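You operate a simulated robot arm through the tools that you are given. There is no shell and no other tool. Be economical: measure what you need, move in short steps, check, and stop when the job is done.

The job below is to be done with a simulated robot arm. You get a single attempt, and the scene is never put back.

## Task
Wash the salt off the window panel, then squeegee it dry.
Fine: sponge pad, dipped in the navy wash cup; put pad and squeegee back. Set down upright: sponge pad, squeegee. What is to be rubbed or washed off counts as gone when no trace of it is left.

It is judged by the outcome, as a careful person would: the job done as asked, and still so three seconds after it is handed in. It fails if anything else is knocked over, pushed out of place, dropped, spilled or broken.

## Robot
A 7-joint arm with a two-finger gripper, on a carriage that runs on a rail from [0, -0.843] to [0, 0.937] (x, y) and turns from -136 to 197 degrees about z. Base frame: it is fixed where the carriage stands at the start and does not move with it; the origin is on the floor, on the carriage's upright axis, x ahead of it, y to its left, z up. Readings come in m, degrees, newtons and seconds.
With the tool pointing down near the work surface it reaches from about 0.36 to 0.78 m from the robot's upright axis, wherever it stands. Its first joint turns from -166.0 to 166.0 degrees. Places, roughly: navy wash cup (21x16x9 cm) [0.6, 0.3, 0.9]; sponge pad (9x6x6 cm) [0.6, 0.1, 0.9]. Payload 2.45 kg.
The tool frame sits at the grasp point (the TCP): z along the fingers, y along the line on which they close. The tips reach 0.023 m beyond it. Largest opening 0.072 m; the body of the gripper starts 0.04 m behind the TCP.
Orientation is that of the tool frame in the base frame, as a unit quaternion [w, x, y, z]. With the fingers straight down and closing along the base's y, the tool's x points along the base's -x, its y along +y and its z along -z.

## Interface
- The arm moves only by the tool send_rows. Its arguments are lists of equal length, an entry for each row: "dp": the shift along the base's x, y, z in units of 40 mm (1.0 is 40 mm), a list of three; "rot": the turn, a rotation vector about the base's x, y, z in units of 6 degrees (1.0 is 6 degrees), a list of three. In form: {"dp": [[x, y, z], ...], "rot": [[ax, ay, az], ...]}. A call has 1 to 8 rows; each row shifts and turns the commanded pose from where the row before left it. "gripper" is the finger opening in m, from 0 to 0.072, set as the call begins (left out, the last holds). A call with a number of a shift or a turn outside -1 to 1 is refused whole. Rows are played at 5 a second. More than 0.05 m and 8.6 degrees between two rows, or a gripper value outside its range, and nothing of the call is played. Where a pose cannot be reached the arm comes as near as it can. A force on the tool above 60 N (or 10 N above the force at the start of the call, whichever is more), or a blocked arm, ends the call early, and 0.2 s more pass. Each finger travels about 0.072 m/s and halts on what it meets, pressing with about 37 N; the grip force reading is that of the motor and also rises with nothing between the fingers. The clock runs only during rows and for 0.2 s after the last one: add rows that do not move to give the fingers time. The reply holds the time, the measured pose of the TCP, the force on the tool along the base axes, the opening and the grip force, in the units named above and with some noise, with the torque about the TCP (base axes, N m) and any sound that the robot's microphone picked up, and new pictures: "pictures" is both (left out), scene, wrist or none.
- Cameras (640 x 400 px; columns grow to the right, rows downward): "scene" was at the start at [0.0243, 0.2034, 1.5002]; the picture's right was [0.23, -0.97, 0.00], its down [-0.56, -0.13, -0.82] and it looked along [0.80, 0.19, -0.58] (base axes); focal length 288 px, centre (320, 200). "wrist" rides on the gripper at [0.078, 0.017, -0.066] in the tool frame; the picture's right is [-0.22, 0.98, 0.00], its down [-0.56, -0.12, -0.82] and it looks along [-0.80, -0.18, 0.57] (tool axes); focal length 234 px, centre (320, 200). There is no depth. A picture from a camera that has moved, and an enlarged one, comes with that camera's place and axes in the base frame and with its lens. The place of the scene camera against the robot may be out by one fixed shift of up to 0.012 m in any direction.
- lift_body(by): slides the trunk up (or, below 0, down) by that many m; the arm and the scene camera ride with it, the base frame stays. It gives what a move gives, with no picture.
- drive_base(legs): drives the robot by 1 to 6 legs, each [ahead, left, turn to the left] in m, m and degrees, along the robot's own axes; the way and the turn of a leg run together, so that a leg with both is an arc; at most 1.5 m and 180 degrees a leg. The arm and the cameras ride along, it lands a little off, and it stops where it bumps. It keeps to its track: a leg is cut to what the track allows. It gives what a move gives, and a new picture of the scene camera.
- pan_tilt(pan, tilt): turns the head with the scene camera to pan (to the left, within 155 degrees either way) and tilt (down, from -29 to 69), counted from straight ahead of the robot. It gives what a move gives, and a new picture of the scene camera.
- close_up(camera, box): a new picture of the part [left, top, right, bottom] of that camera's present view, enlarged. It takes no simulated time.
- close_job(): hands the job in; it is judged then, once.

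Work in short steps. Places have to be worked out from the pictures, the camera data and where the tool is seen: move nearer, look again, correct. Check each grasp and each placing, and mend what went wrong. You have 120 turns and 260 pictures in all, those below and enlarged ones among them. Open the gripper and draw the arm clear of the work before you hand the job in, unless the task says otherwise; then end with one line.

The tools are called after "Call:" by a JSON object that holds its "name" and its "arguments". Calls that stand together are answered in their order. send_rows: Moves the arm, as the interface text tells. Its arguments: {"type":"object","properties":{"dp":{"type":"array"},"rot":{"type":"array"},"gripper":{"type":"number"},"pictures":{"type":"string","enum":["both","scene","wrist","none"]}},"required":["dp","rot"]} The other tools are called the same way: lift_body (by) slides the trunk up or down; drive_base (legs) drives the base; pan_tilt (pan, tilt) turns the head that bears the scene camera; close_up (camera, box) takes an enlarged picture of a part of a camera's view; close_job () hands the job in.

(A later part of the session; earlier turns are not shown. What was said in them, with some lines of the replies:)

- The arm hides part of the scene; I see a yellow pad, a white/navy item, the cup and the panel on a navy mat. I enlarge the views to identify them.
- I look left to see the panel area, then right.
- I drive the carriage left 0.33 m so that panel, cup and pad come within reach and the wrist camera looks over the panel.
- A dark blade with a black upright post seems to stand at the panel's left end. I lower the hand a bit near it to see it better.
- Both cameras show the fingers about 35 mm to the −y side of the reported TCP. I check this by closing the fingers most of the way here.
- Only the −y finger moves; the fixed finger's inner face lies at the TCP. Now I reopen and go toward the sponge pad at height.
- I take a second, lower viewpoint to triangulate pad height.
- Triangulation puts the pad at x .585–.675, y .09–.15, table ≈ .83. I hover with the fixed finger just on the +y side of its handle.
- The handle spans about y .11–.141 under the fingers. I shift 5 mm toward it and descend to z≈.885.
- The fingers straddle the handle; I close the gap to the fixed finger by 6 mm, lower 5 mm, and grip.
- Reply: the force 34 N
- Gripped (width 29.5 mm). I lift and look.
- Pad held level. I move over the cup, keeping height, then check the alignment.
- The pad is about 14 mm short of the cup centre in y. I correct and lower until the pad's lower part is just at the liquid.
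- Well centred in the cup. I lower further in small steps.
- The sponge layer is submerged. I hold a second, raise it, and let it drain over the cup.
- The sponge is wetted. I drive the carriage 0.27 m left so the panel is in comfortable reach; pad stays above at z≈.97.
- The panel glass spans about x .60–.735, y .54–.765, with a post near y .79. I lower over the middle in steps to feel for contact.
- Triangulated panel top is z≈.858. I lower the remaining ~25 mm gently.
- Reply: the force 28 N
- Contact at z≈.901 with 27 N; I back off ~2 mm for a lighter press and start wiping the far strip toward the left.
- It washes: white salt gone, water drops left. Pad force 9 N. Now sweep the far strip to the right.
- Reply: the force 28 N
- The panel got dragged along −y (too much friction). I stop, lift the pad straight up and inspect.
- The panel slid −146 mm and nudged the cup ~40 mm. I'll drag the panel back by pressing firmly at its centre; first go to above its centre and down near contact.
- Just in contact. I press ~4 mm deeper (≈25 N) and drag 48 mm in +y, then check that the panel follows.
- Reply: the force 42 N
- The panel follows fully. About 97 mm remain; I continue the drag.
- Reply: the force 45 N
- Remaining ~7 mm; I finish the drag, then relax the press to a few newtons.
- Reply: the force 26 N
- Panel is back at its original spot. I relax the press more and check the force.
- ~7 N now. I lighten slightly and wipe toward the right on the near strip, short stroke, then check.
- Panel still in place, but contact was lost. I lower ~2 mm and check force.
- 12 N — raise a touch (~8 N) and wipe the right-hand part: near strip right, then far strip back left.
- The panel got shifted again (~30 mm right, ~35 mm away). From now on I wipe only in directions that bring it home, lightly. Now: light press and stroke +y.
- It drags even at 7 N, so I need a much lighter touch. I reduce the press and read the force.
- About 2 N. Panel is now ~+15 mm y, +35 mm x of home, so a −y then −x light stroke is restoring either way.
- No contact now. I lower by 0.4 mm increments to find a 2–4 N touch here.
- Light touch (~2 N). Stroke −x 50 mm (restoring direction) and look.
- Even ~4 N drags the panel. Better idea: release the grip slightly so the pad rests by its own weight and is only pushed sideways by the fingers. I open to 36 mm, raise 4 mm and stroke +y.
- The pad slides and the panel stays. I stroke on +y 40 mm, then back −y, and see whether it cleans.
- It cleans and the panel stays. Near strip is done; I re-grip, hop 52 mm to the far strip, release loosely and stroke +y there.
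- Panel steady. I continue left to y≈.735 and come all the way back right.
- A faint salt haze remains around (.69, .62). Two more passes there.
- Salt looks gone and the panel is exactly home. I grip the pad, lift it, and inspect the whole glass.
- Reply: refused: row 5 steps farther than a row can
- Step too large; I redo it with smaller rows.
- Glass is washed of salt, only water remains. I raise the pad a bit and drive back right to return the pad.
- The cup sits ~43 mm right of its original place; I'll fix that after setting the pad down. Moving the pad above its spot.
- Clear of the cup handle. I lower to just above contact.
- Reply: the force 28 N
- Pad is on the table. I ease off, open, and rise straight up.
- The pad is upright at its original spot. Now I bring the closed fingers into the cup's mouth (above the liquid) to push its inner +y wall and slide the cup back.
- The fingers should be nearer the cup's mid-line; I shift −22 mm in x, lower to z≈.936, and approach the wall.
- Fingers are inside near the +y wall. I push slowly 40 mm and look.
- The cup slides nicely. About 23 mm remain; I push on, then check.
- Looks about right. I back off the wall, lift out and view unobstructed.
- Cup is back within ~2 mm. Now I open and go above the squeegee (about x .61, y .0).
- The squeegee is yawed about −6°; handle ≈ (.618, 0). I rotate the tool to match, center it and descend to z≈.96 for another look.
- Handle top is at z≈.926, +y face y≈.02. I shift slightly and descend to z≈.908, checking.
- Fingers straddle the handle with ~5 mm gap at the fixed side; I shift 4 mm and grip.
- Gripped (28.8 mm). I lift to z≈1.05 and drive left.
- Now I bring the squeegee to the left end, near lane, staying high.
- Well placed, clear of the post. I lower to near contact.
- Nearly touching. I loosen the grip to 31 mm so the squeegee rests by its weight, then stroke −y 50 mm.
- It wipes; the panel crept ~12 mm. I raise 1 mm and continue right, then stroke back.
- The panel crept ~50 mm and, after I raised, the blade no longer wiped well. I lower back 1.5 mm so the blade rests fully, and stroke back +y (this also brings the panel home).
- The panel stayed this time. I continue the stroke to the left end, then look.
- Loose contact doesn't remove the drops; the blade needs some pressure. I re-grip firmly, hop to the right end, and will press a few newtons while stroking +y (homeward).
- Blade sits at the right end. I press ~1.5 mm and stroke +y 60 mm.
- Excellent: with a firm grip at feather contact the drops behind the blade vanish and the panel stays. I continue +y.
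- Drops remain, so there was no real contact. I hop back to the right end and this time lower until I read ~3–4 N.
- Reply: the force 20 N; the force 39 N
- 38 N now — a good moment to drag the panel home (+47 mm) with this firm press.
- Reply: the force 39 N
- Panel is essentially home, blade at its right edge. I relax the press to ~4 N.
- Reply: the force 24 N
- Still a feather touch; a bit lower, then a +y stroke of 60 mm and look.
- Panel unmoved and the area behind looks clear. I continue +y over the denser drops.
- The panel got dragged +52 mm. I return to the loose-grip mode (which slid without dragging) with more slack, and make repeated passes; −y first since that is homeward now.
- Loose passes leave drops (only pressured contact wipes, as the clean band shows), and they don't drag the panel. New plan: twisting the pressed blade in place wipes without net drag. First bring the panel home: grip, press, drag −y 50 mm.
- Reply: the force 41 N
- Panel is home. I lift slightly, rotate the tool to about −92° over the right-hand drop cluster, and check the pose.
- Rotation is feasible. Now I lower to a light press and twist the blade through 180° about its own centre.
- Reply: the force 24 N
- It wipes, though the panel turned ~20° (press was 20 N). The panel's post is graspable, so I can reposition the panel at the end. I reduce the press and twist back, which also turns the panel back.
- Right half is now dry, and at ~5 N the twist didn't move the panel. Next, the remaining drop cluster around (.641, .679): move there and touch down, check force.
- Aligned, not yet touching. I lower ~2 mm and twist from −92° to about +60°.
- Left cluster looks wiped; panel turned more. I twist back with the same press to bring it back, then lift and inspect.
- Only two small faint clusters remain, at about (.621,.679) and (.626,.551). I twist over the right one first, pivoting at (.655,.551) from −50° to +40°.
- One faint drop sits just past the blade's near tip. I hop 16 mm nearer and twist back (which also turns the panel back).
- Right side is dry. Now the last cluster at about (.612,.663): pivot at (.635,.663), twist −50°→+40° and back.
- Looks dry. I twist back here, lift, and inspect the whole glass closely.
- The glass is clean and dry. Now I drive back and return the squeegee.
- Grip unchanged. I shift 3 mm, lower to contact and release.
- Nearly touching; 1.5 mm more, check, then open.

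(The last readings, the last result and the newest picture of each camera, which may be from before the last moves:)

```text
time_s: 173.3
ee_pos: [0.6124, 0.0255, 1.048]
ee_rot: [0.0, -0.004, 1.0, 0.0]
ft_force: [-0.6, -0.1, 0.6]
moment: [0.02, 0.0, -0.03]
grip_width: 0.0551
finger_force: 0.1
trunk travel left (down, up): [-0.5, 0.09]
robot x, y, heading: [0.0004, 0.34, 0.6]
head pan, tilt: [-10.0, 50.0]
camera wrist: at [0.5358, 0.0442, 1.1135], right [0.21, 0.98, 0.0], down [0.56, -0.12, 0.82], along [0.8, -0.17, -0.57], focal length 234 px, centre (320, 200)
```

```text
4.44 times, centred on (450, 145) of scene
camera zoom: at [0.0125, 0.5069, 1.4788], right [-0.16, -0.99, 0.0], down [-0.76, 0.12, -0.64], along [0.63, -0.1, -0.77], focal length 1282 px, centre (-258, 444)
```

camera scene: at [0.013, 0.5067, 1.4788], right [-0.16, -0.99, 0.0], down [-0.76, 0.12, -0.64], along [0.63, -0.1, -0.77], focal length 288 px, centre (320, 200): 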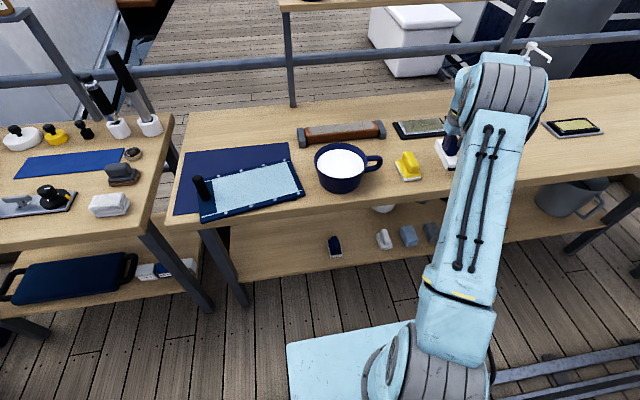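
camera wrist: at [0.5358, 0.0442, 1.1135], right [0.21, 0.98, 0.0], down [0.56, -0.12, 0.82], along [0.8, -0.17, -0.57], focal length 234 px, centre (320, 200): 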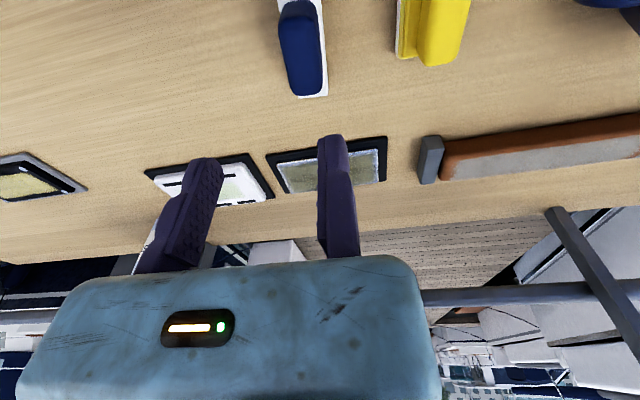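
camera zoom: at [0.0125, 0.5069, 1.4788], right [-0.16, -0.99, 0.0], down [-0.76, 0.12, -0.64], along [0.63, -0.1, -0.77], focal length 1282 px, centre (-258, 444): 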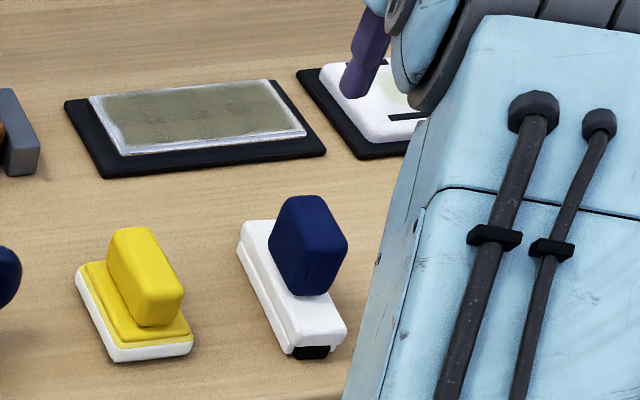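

Pad and squeegee are back, upright. The panel is turned ~15° from home; I'll grasp its post to straighten it. Drive left and go above the post.

Call:
{"name": "drive_base", "arguments": {"legs": [[0, 0.265, 0]]}}

Call:
{"name": "send_rows", "arguments": {"dp": [[0, 1, 0], [0, 1, 0], [0, 1, 0], [0, 1, 0], [0, 1, 0], [0, 1, 0], [0, 1, 0], [0, 1, 0]], "rot": [[0, 0, 0], [0, 0, 0], [0, 0, 0], [0, 0, 0], [0, 0, 0], [0, 0, 0], [0, 0, 0], [0, 0, 0]], "gripper": 0.06, "pictures": "none"}}

Call:
{"name": "send_rows", "arguments": {"dp": [[-0.1, 1, 0], [-0.1, 1, 0], [-0.1, 1, 0], [-0.1, 0.9, 0], [0, 0, -0.5], [0, 0, 0]], "rot": [[0, 0, 0], [0, 0, 0], [0, 0, 0], [0, 0, 0], [0, 0, 0], [0, 0, 0]], "pictures": "both"}}

Call:
{"name": "close_up", "arguments": {"camera": "scene", "box": [240, 100, 400, 210]}}

```text
time_s: 175.2
ee_pos: [0.6149, 0.2982, 1.0471]
ee_rot: [0.0, -0.007, 1.0, 0.0]
ft_force: [-0.3, 0.3, 0.1]
moment: [0.01, -0.04, 0.0]
grip_width: 0.0548
finger_force: 0.0
trunk travel left (down, up): [-0.5, 0.09]
robot x, y, heading: [0.0, 0.605, 0.8]
head pan, tilt: [-10.0, 50.0]
camera scene: at [0.012, 0.7761, 1.4788], right [-0.16, -0.99, 0.0], down [-0.76, 0.12, -0.64], along [0.63, -0.1, -0.77], focal length 288 px, centre (320, 200)
```

scene: 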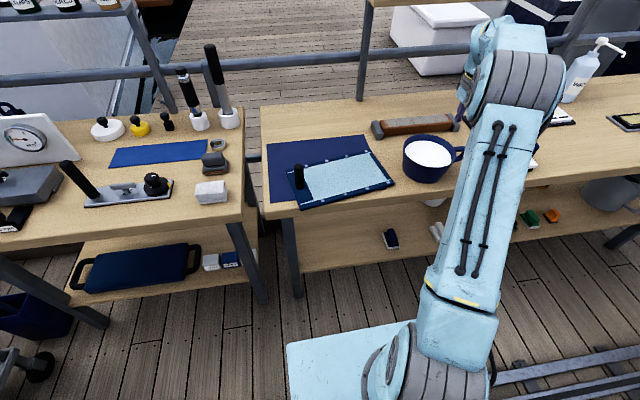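

```text
time_s: 177.0
ee_pos: [0.6171, 0.6198, 1.0477]
ee_rot: [-0.001, -0.007, 1.0, 0.0]
ft_force: [0.2, -0.8, -0.5]
moment: [0.02, -0.01, 0.02]
grip_width: 0.0601
finger_force: 0.0
trunk travel left (down, up): [-0.5, 0.09]
robot x, y, heading: [0.001, 0.6052, 0.9]
head pan, tilt: [-10.0, 50.0]
```

```text
time_s: 178.4
ee_pos: [0.5976, 0.7766, 1.0251]
ee_rot: [0.0, -0.006, 1.0, -0.001]
ft_force: [-0.1, 0.1, 0.1]
moment: [0.04, 0.01, 0.01]
grip_width: 0.0599
finger_force: 0.0
trunk travel left (down, up): [-0.5, 0.09]
robot x, y, heading: [-0.0006, 0.6044, 0.9]
head pan, tilt: [-10.0, 50.0]
camera scene: at [0.0122, 0.7761, 1.4788], right [-0.16, -0.99, 0.0], down [-0.76, 0.12, -0.64], along [0.63, -0.1, -0.77], focal length 288 px, centre (320, 200)
camera wrist: at [0.5207, 0.7928, 1.0914], right [0.2, 0.98, 0.0], down [0.56, -0.12, 0.82], along [0.8, -0.17, -0.57], focal length 234 px, centre (320, 200)
```

scene: 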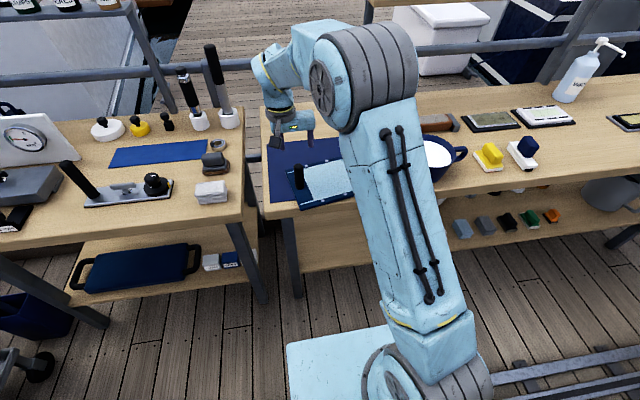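
wrist: 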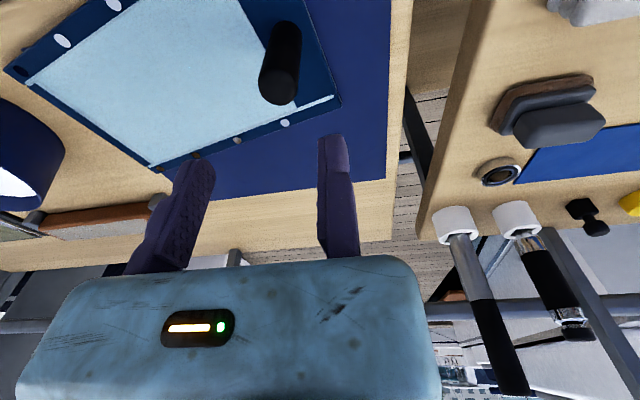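

```text
3.64 times, centred on (320, 155) of scene
camera zoom: at [0.0122, 0.7761, 1.4788], right [-0.16, -0.99, 0.0], down [-0.76, 0.12, -0.64], along [0.63, -0.1, -0.77], focal length 1049 px, centre (320, 364)
```

zoom: 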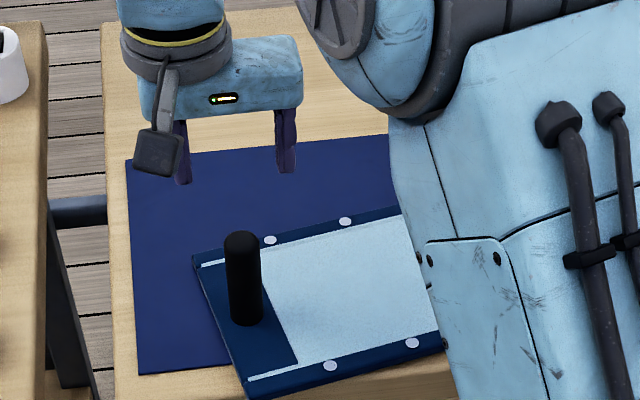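

Post top is at (.596,.748). I shift 8 mm, descend around it to z≈.93 and grip.

Call:
{"name": "send_rows", "arguments": {"dp": [[0, -0.2, 0], [0, 0, -0.8], [0, 0, -0.8], [0, 0, -0.7], [0, 0, 0]], "rot": [[0, 0, 0], [0, 0, 0], [0, 0, 0], [0, 0, 0], [0, 0, 0]], "pictures": "none"}}

Call:
{"name": "send_rows", "arguments": {"dp": [[0, 0, 0], [0, 0, 0], [0, 0, 0], [0, 0, 0], [0, 0, 0]], "rot": [[0, 0, 0], [0, 0, 0], [0, 0, 0], [0, 0, 0], [0, 0, 0]], "gripper": 0, "pictures": "wrist"}}

Call:
{"name": "close_up", "arguments": {"camera": "scene", "box": [240, 100, 400, 210]}}

```text
time_s: 179.6
ee_pos: [0.5985, 0.7675, 0.9367]
ee_rot: [0.0, -0.006, 1.0, 0.0]
ft_force: [0.2, -0.6, -1.2]
moment: [0.03, -0.01, 0.03]
grip_width: 0.06
finger_force: 0.1
trunk travel left (down, up): [-0.5, 0.09]
robot x, y, heading: [-0.0026, 0.6065, 0.7]
head pan, tilt: [-10.0, 50.0]
```

```text
time_s: 180.8
ee_pos: [0.5971, 0.7651, 0.9363]
ee_rot: [0.0, -0.007, 1.0, 0.0]
ft_force: [0.8, -1.0, 1.0]
moment: [0.05, -0.09, -0.01]
grip_width: 0.0266
finger_force: 37.6
trunk travel left (down, up): [-0.5, 0.09]
robot x, y, heading: [0.0003, 0.601, 1.1]
head pan, tilt: [-10.0, 50.0]
camera wrist: at [0.5209, 0.7835, 1.0029], right [0.2, 0.98, 0.0], down [0.56, -0.12, 0.82], along [0.8, -0.17, -0.57], focal length 234 px, centre (320, 200)
```

wrist: 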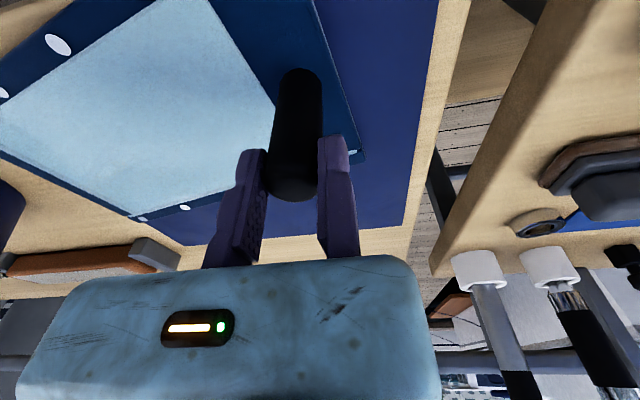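

```text
3.64 times, centred on (320, 155) of scene
camera zoom: at [0.0121, 0.7761, 1.4788], right [-0.16, -0.99, 0.0], down [-0.76, 0.12, -0.64], along [0.63, -0.1, -0.77], focal length 1049 px, centre (320, 364)
```

zoom: 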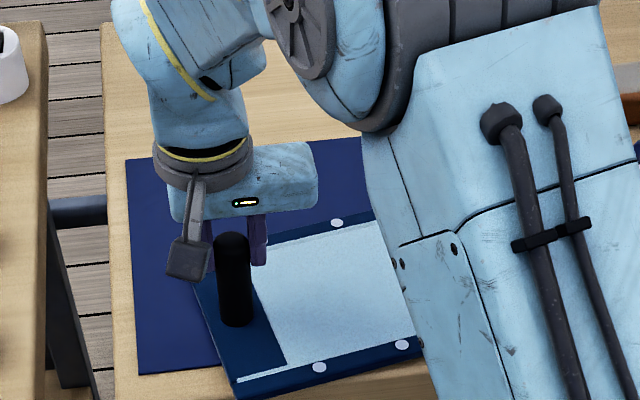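

Gripped on the post. I now move it +x 81 mm, +y 31 mm while turning −15° to bring the panel home.

Call:
{"name": "send_rows", "arguments": {"dp": [[0.25, 0.1, 0], [0.25, 0.1, 0], [0.25, 0.1, 0], [0.25, 0.1, 0], [0.25, 0.1, 0], [0.25, 0.1, 0], [0.25, 0.1, 0], [0.25, 0.08, 0]], "rot": [[0, 0, -0.31], [0, 0, -0.31], [0, 0, -0.31], [0, 0, -0.31], [0, 0, -0.31], [0, 0, -0.31], [0, 0, -0.31], [0, 0, -0.31]], "pictures": "none"}}

Call:
{"name": "close_up", "arguments": {"camera": "scene", "box": [240, 100, 400, 210]}}

```text
time_s: 182.6
ee_pos: [0.6773, 0.7975, 0.937]
ee_rot: [0.001, 0.123, 0.992, 0.001]
ft_force: [-3.0, -1.2, 14.0]
moment: [-0.37, -0.4, 0.17]
grip_width: 0.0265
finger_force: 36.6
trunk travel left (down, up): [-0.5, 0.09]
robot x, y, heading: [-0.0013, 0.6053, 0.7]
head pan, tilt: [-10.0, 50.0]
```

```text
3.64 times, centred on (320, 155) of scene
camera zoom: at [0.0104, 0.7757, 1.4789], right [-0.16, -0.99, 0.0], down [-0.76, 0.12, -0.64], along [0.64, -0.1, -0.77], focal length 1049 px, centre (320, 364)
```

zoom: 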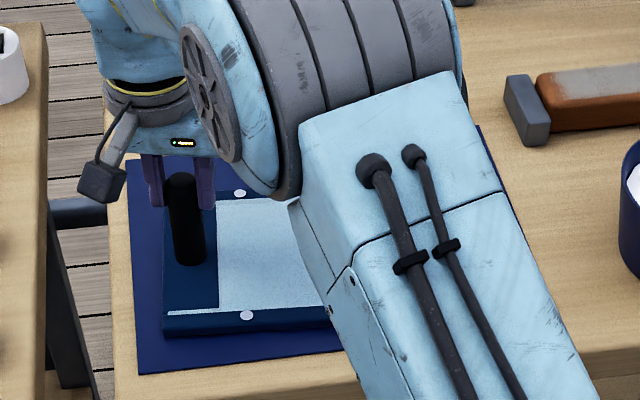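

Looks home. I release, lift and move aside to check.

Call:
{"name": "send_rows", "arguments": {"dp": [[0, 0, 0], [0, 0.05, 0], [0, 0, 0], [0, 0, 0.8], [0, 0, 1], [0, 0, 1], [0, 0, 0], [0, 0, 0]], "rot": [[0, 0, 0], [0, 0, 0], [0, 0, 0], [0, 0, 0], [0, 0, 0], [0, 0, 0], [0, 0, 0.8], [0, 0, 0.8]], "gripper": 0.05, "pictures": "none"}}

Call:
{"name": "send_rows", "arguments": {"dp": [[-0.5, -1, 0], [-0.5, -1, 0], [-0.5, -1, 0], [-0.5, -1, 0], [-0.5, -1, 0], [-0.5, -1, 0], [-0.5, -1, 0], [-0.5, -1, 0]], "rot": [[0, 0, 0.8], [0, 0, 0], [0, 0, 0], [0, 0, 0], [0, 0, 0], [0, 0, 0], [0, 0, 0], [0, 0, 0]], "pictures": "scene"}}

Call:
{"name": "close_up", "arguments": {"camera": "scene", "box": [240, 100, 400, 210]}}

```text
time_s: 184.4
ee_pos: [0.6789, 0.8004, 1.0477]
ee_rot: [0.0, 0.039, 0.999, -0.001]
ft_force: [-0.3, 0.6, -0.1]
moment: [0.01, 0.01, -0.02]
grip_width: 0.0497
finger_force: 0.1
trunk travel left (down, up): [-0.5, 0.09]
robot x, y, heading: [-0.0035, 0.6044, 0.7]
head pan, tilt: [-10.0, 50.0]
```

```text
time_s: 186.2
ee_pos: [0.5171, 0.4808, 1.049]
ee_rot: [0.0, -0.002, 1.0, 0.0]
ft_force: [1.2, 0.1, -0.5]
moment: [-0.02, 0.06, -0.02]
grip_width: 0.05
finger_force: 0.1
trunk travel left (down, up): [-0.5, 0.09]
robot x, y, heading: [0.0022, 0.6021, 0.9]
head pan, tilt: [-10.0, 50.0]
camera scene: at [0.0121, 0.7761, 1.4788], right [-0.16, -0.99, 0.0], down [-0.76, 0.12, -0.64], along [0.63, -0.1, -0.77], focal length 288 px, centre (320, 200)
```

scene: 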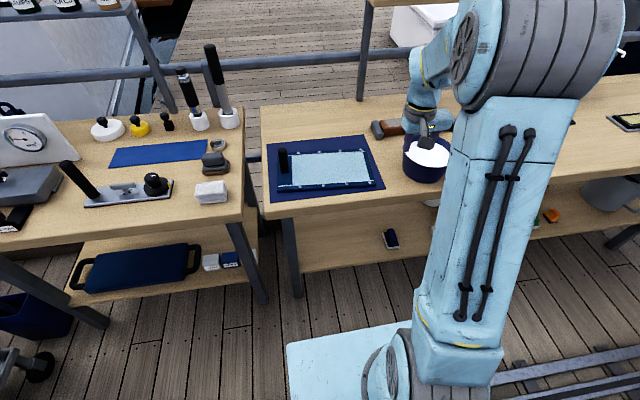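

```text
3.64 times, centred on (320, 155) of scene
camera zoom: at [0.0121, 0.7761, 1.4788], right [-0.16, -0.99, 0.0], down [-0.76, 0.12, -0.64], along [0.63, -0.1, -0.77], focal length 1049 px, centre (320, 364)
```

zoom: 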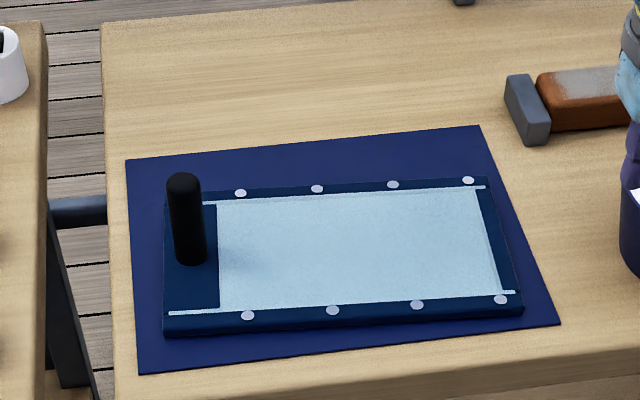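

The panel lies home, clean and dry; cup, pad and squeegee stand in place. I retract the arm clear and take a last look.

Call:
{"name": "send_rows", "arguments": {"dp": [[-0.5, 0, 0.8], [-0.8, 0, 0.5], [-0.9, 0, 0.3], [-0.9, 0, 0.3], [-0.9, 0, 0], [0, 0, 0]], "rot": [[0, 0, 0], [0, 0, 0], [0, 0, 0], [0, 0, 0], [0, 0, 0], [0, 0, 0]], "gripper": 0.07, "pictures": "both"}}

Call:
{"name": "close_up", "arguments": {"camera": "wrist", "box": [60, 80, 460, 260]}}

```text
time_s: 187.6
ee_pos: [0.36, 0.4821, 1.1217]
ee_rot: [0.0, -0.002, 1.0, 0.0]
ft_force: [0.7, 0.8, -0.1]
moment: [-0.03, 0.03, 0.03]
grip_width: 0.0702
finger_force: 0.0
trunk travel left (down, up): [-0.5, 0.09]
robot x, y, heading: [-0.0004, 0.6056, 0.9]
head pan, tilt: [-10.0, 50.0]
camera scene: at [0.0114, 0.7761, 1.4788], right [-0.16, -0.99, 0.0], down [-0.76, 0.12, -0.64], along [0.64, -0.1, -0.77], focal length 288 px, centre (320, 200)
camera wrist: at [0.2831, 0.5005, 1.1882], right [0.21, 0.98, 0.0], down [0.56, -0.12, 0.82], along [0.8, -0.17, -0.57], focal length 234 px, centre (320, 200)
```

scene: 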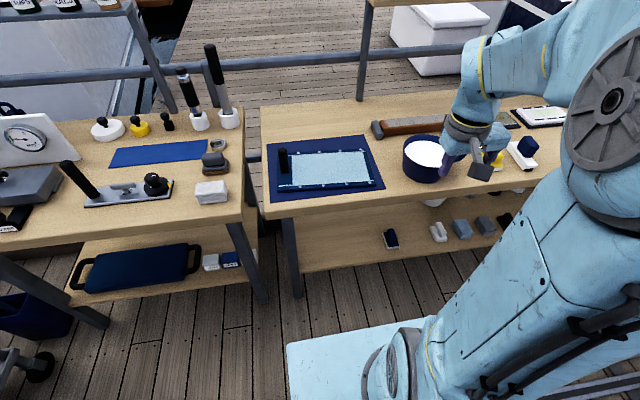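
wrist: 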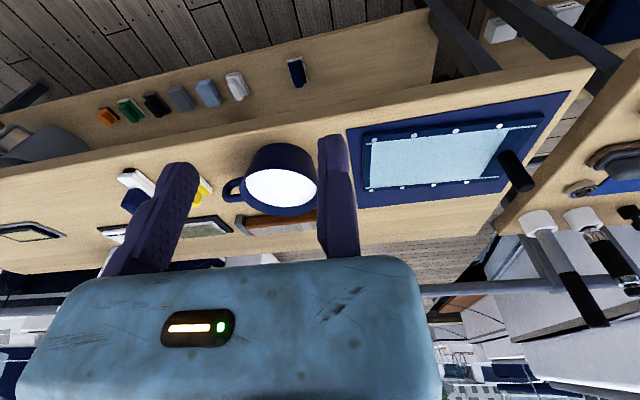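

```text
1.60 times, centred on (260, 170) of wrist
camera zoom: at [0.2831, 0.5005, 1.1882], right [0.21, 0.98, 0.0], down [0.56, -0.12, 0.82], along [0.8, -0.17, -0.57], focal length 375 px, centre (416, 248)
```

zoom: 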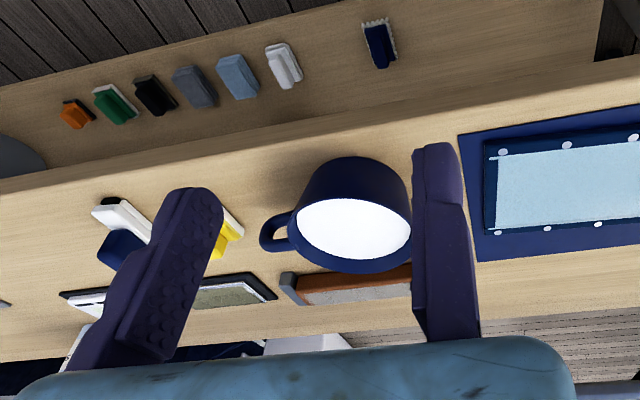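

Everything is in place, the gripper is open and the arm is clear; I hand the job in.

Call:
{"name": "close_job", "arguments": {}}

```text
The job is handed in.
```

The window panel shows no salt or water drops in the last close-up. I washed it with the sponge pad dipped in the navy cup, then squeegeed it; pad and squeegee are back and upright, the squeegee about 1 cm off its start. While wiping, the panel slid repeatedly and pushed the cup about 4 cm without any visible spill. I moved both back to within a few millimetres, and the panel may still sit 1–2° turned.
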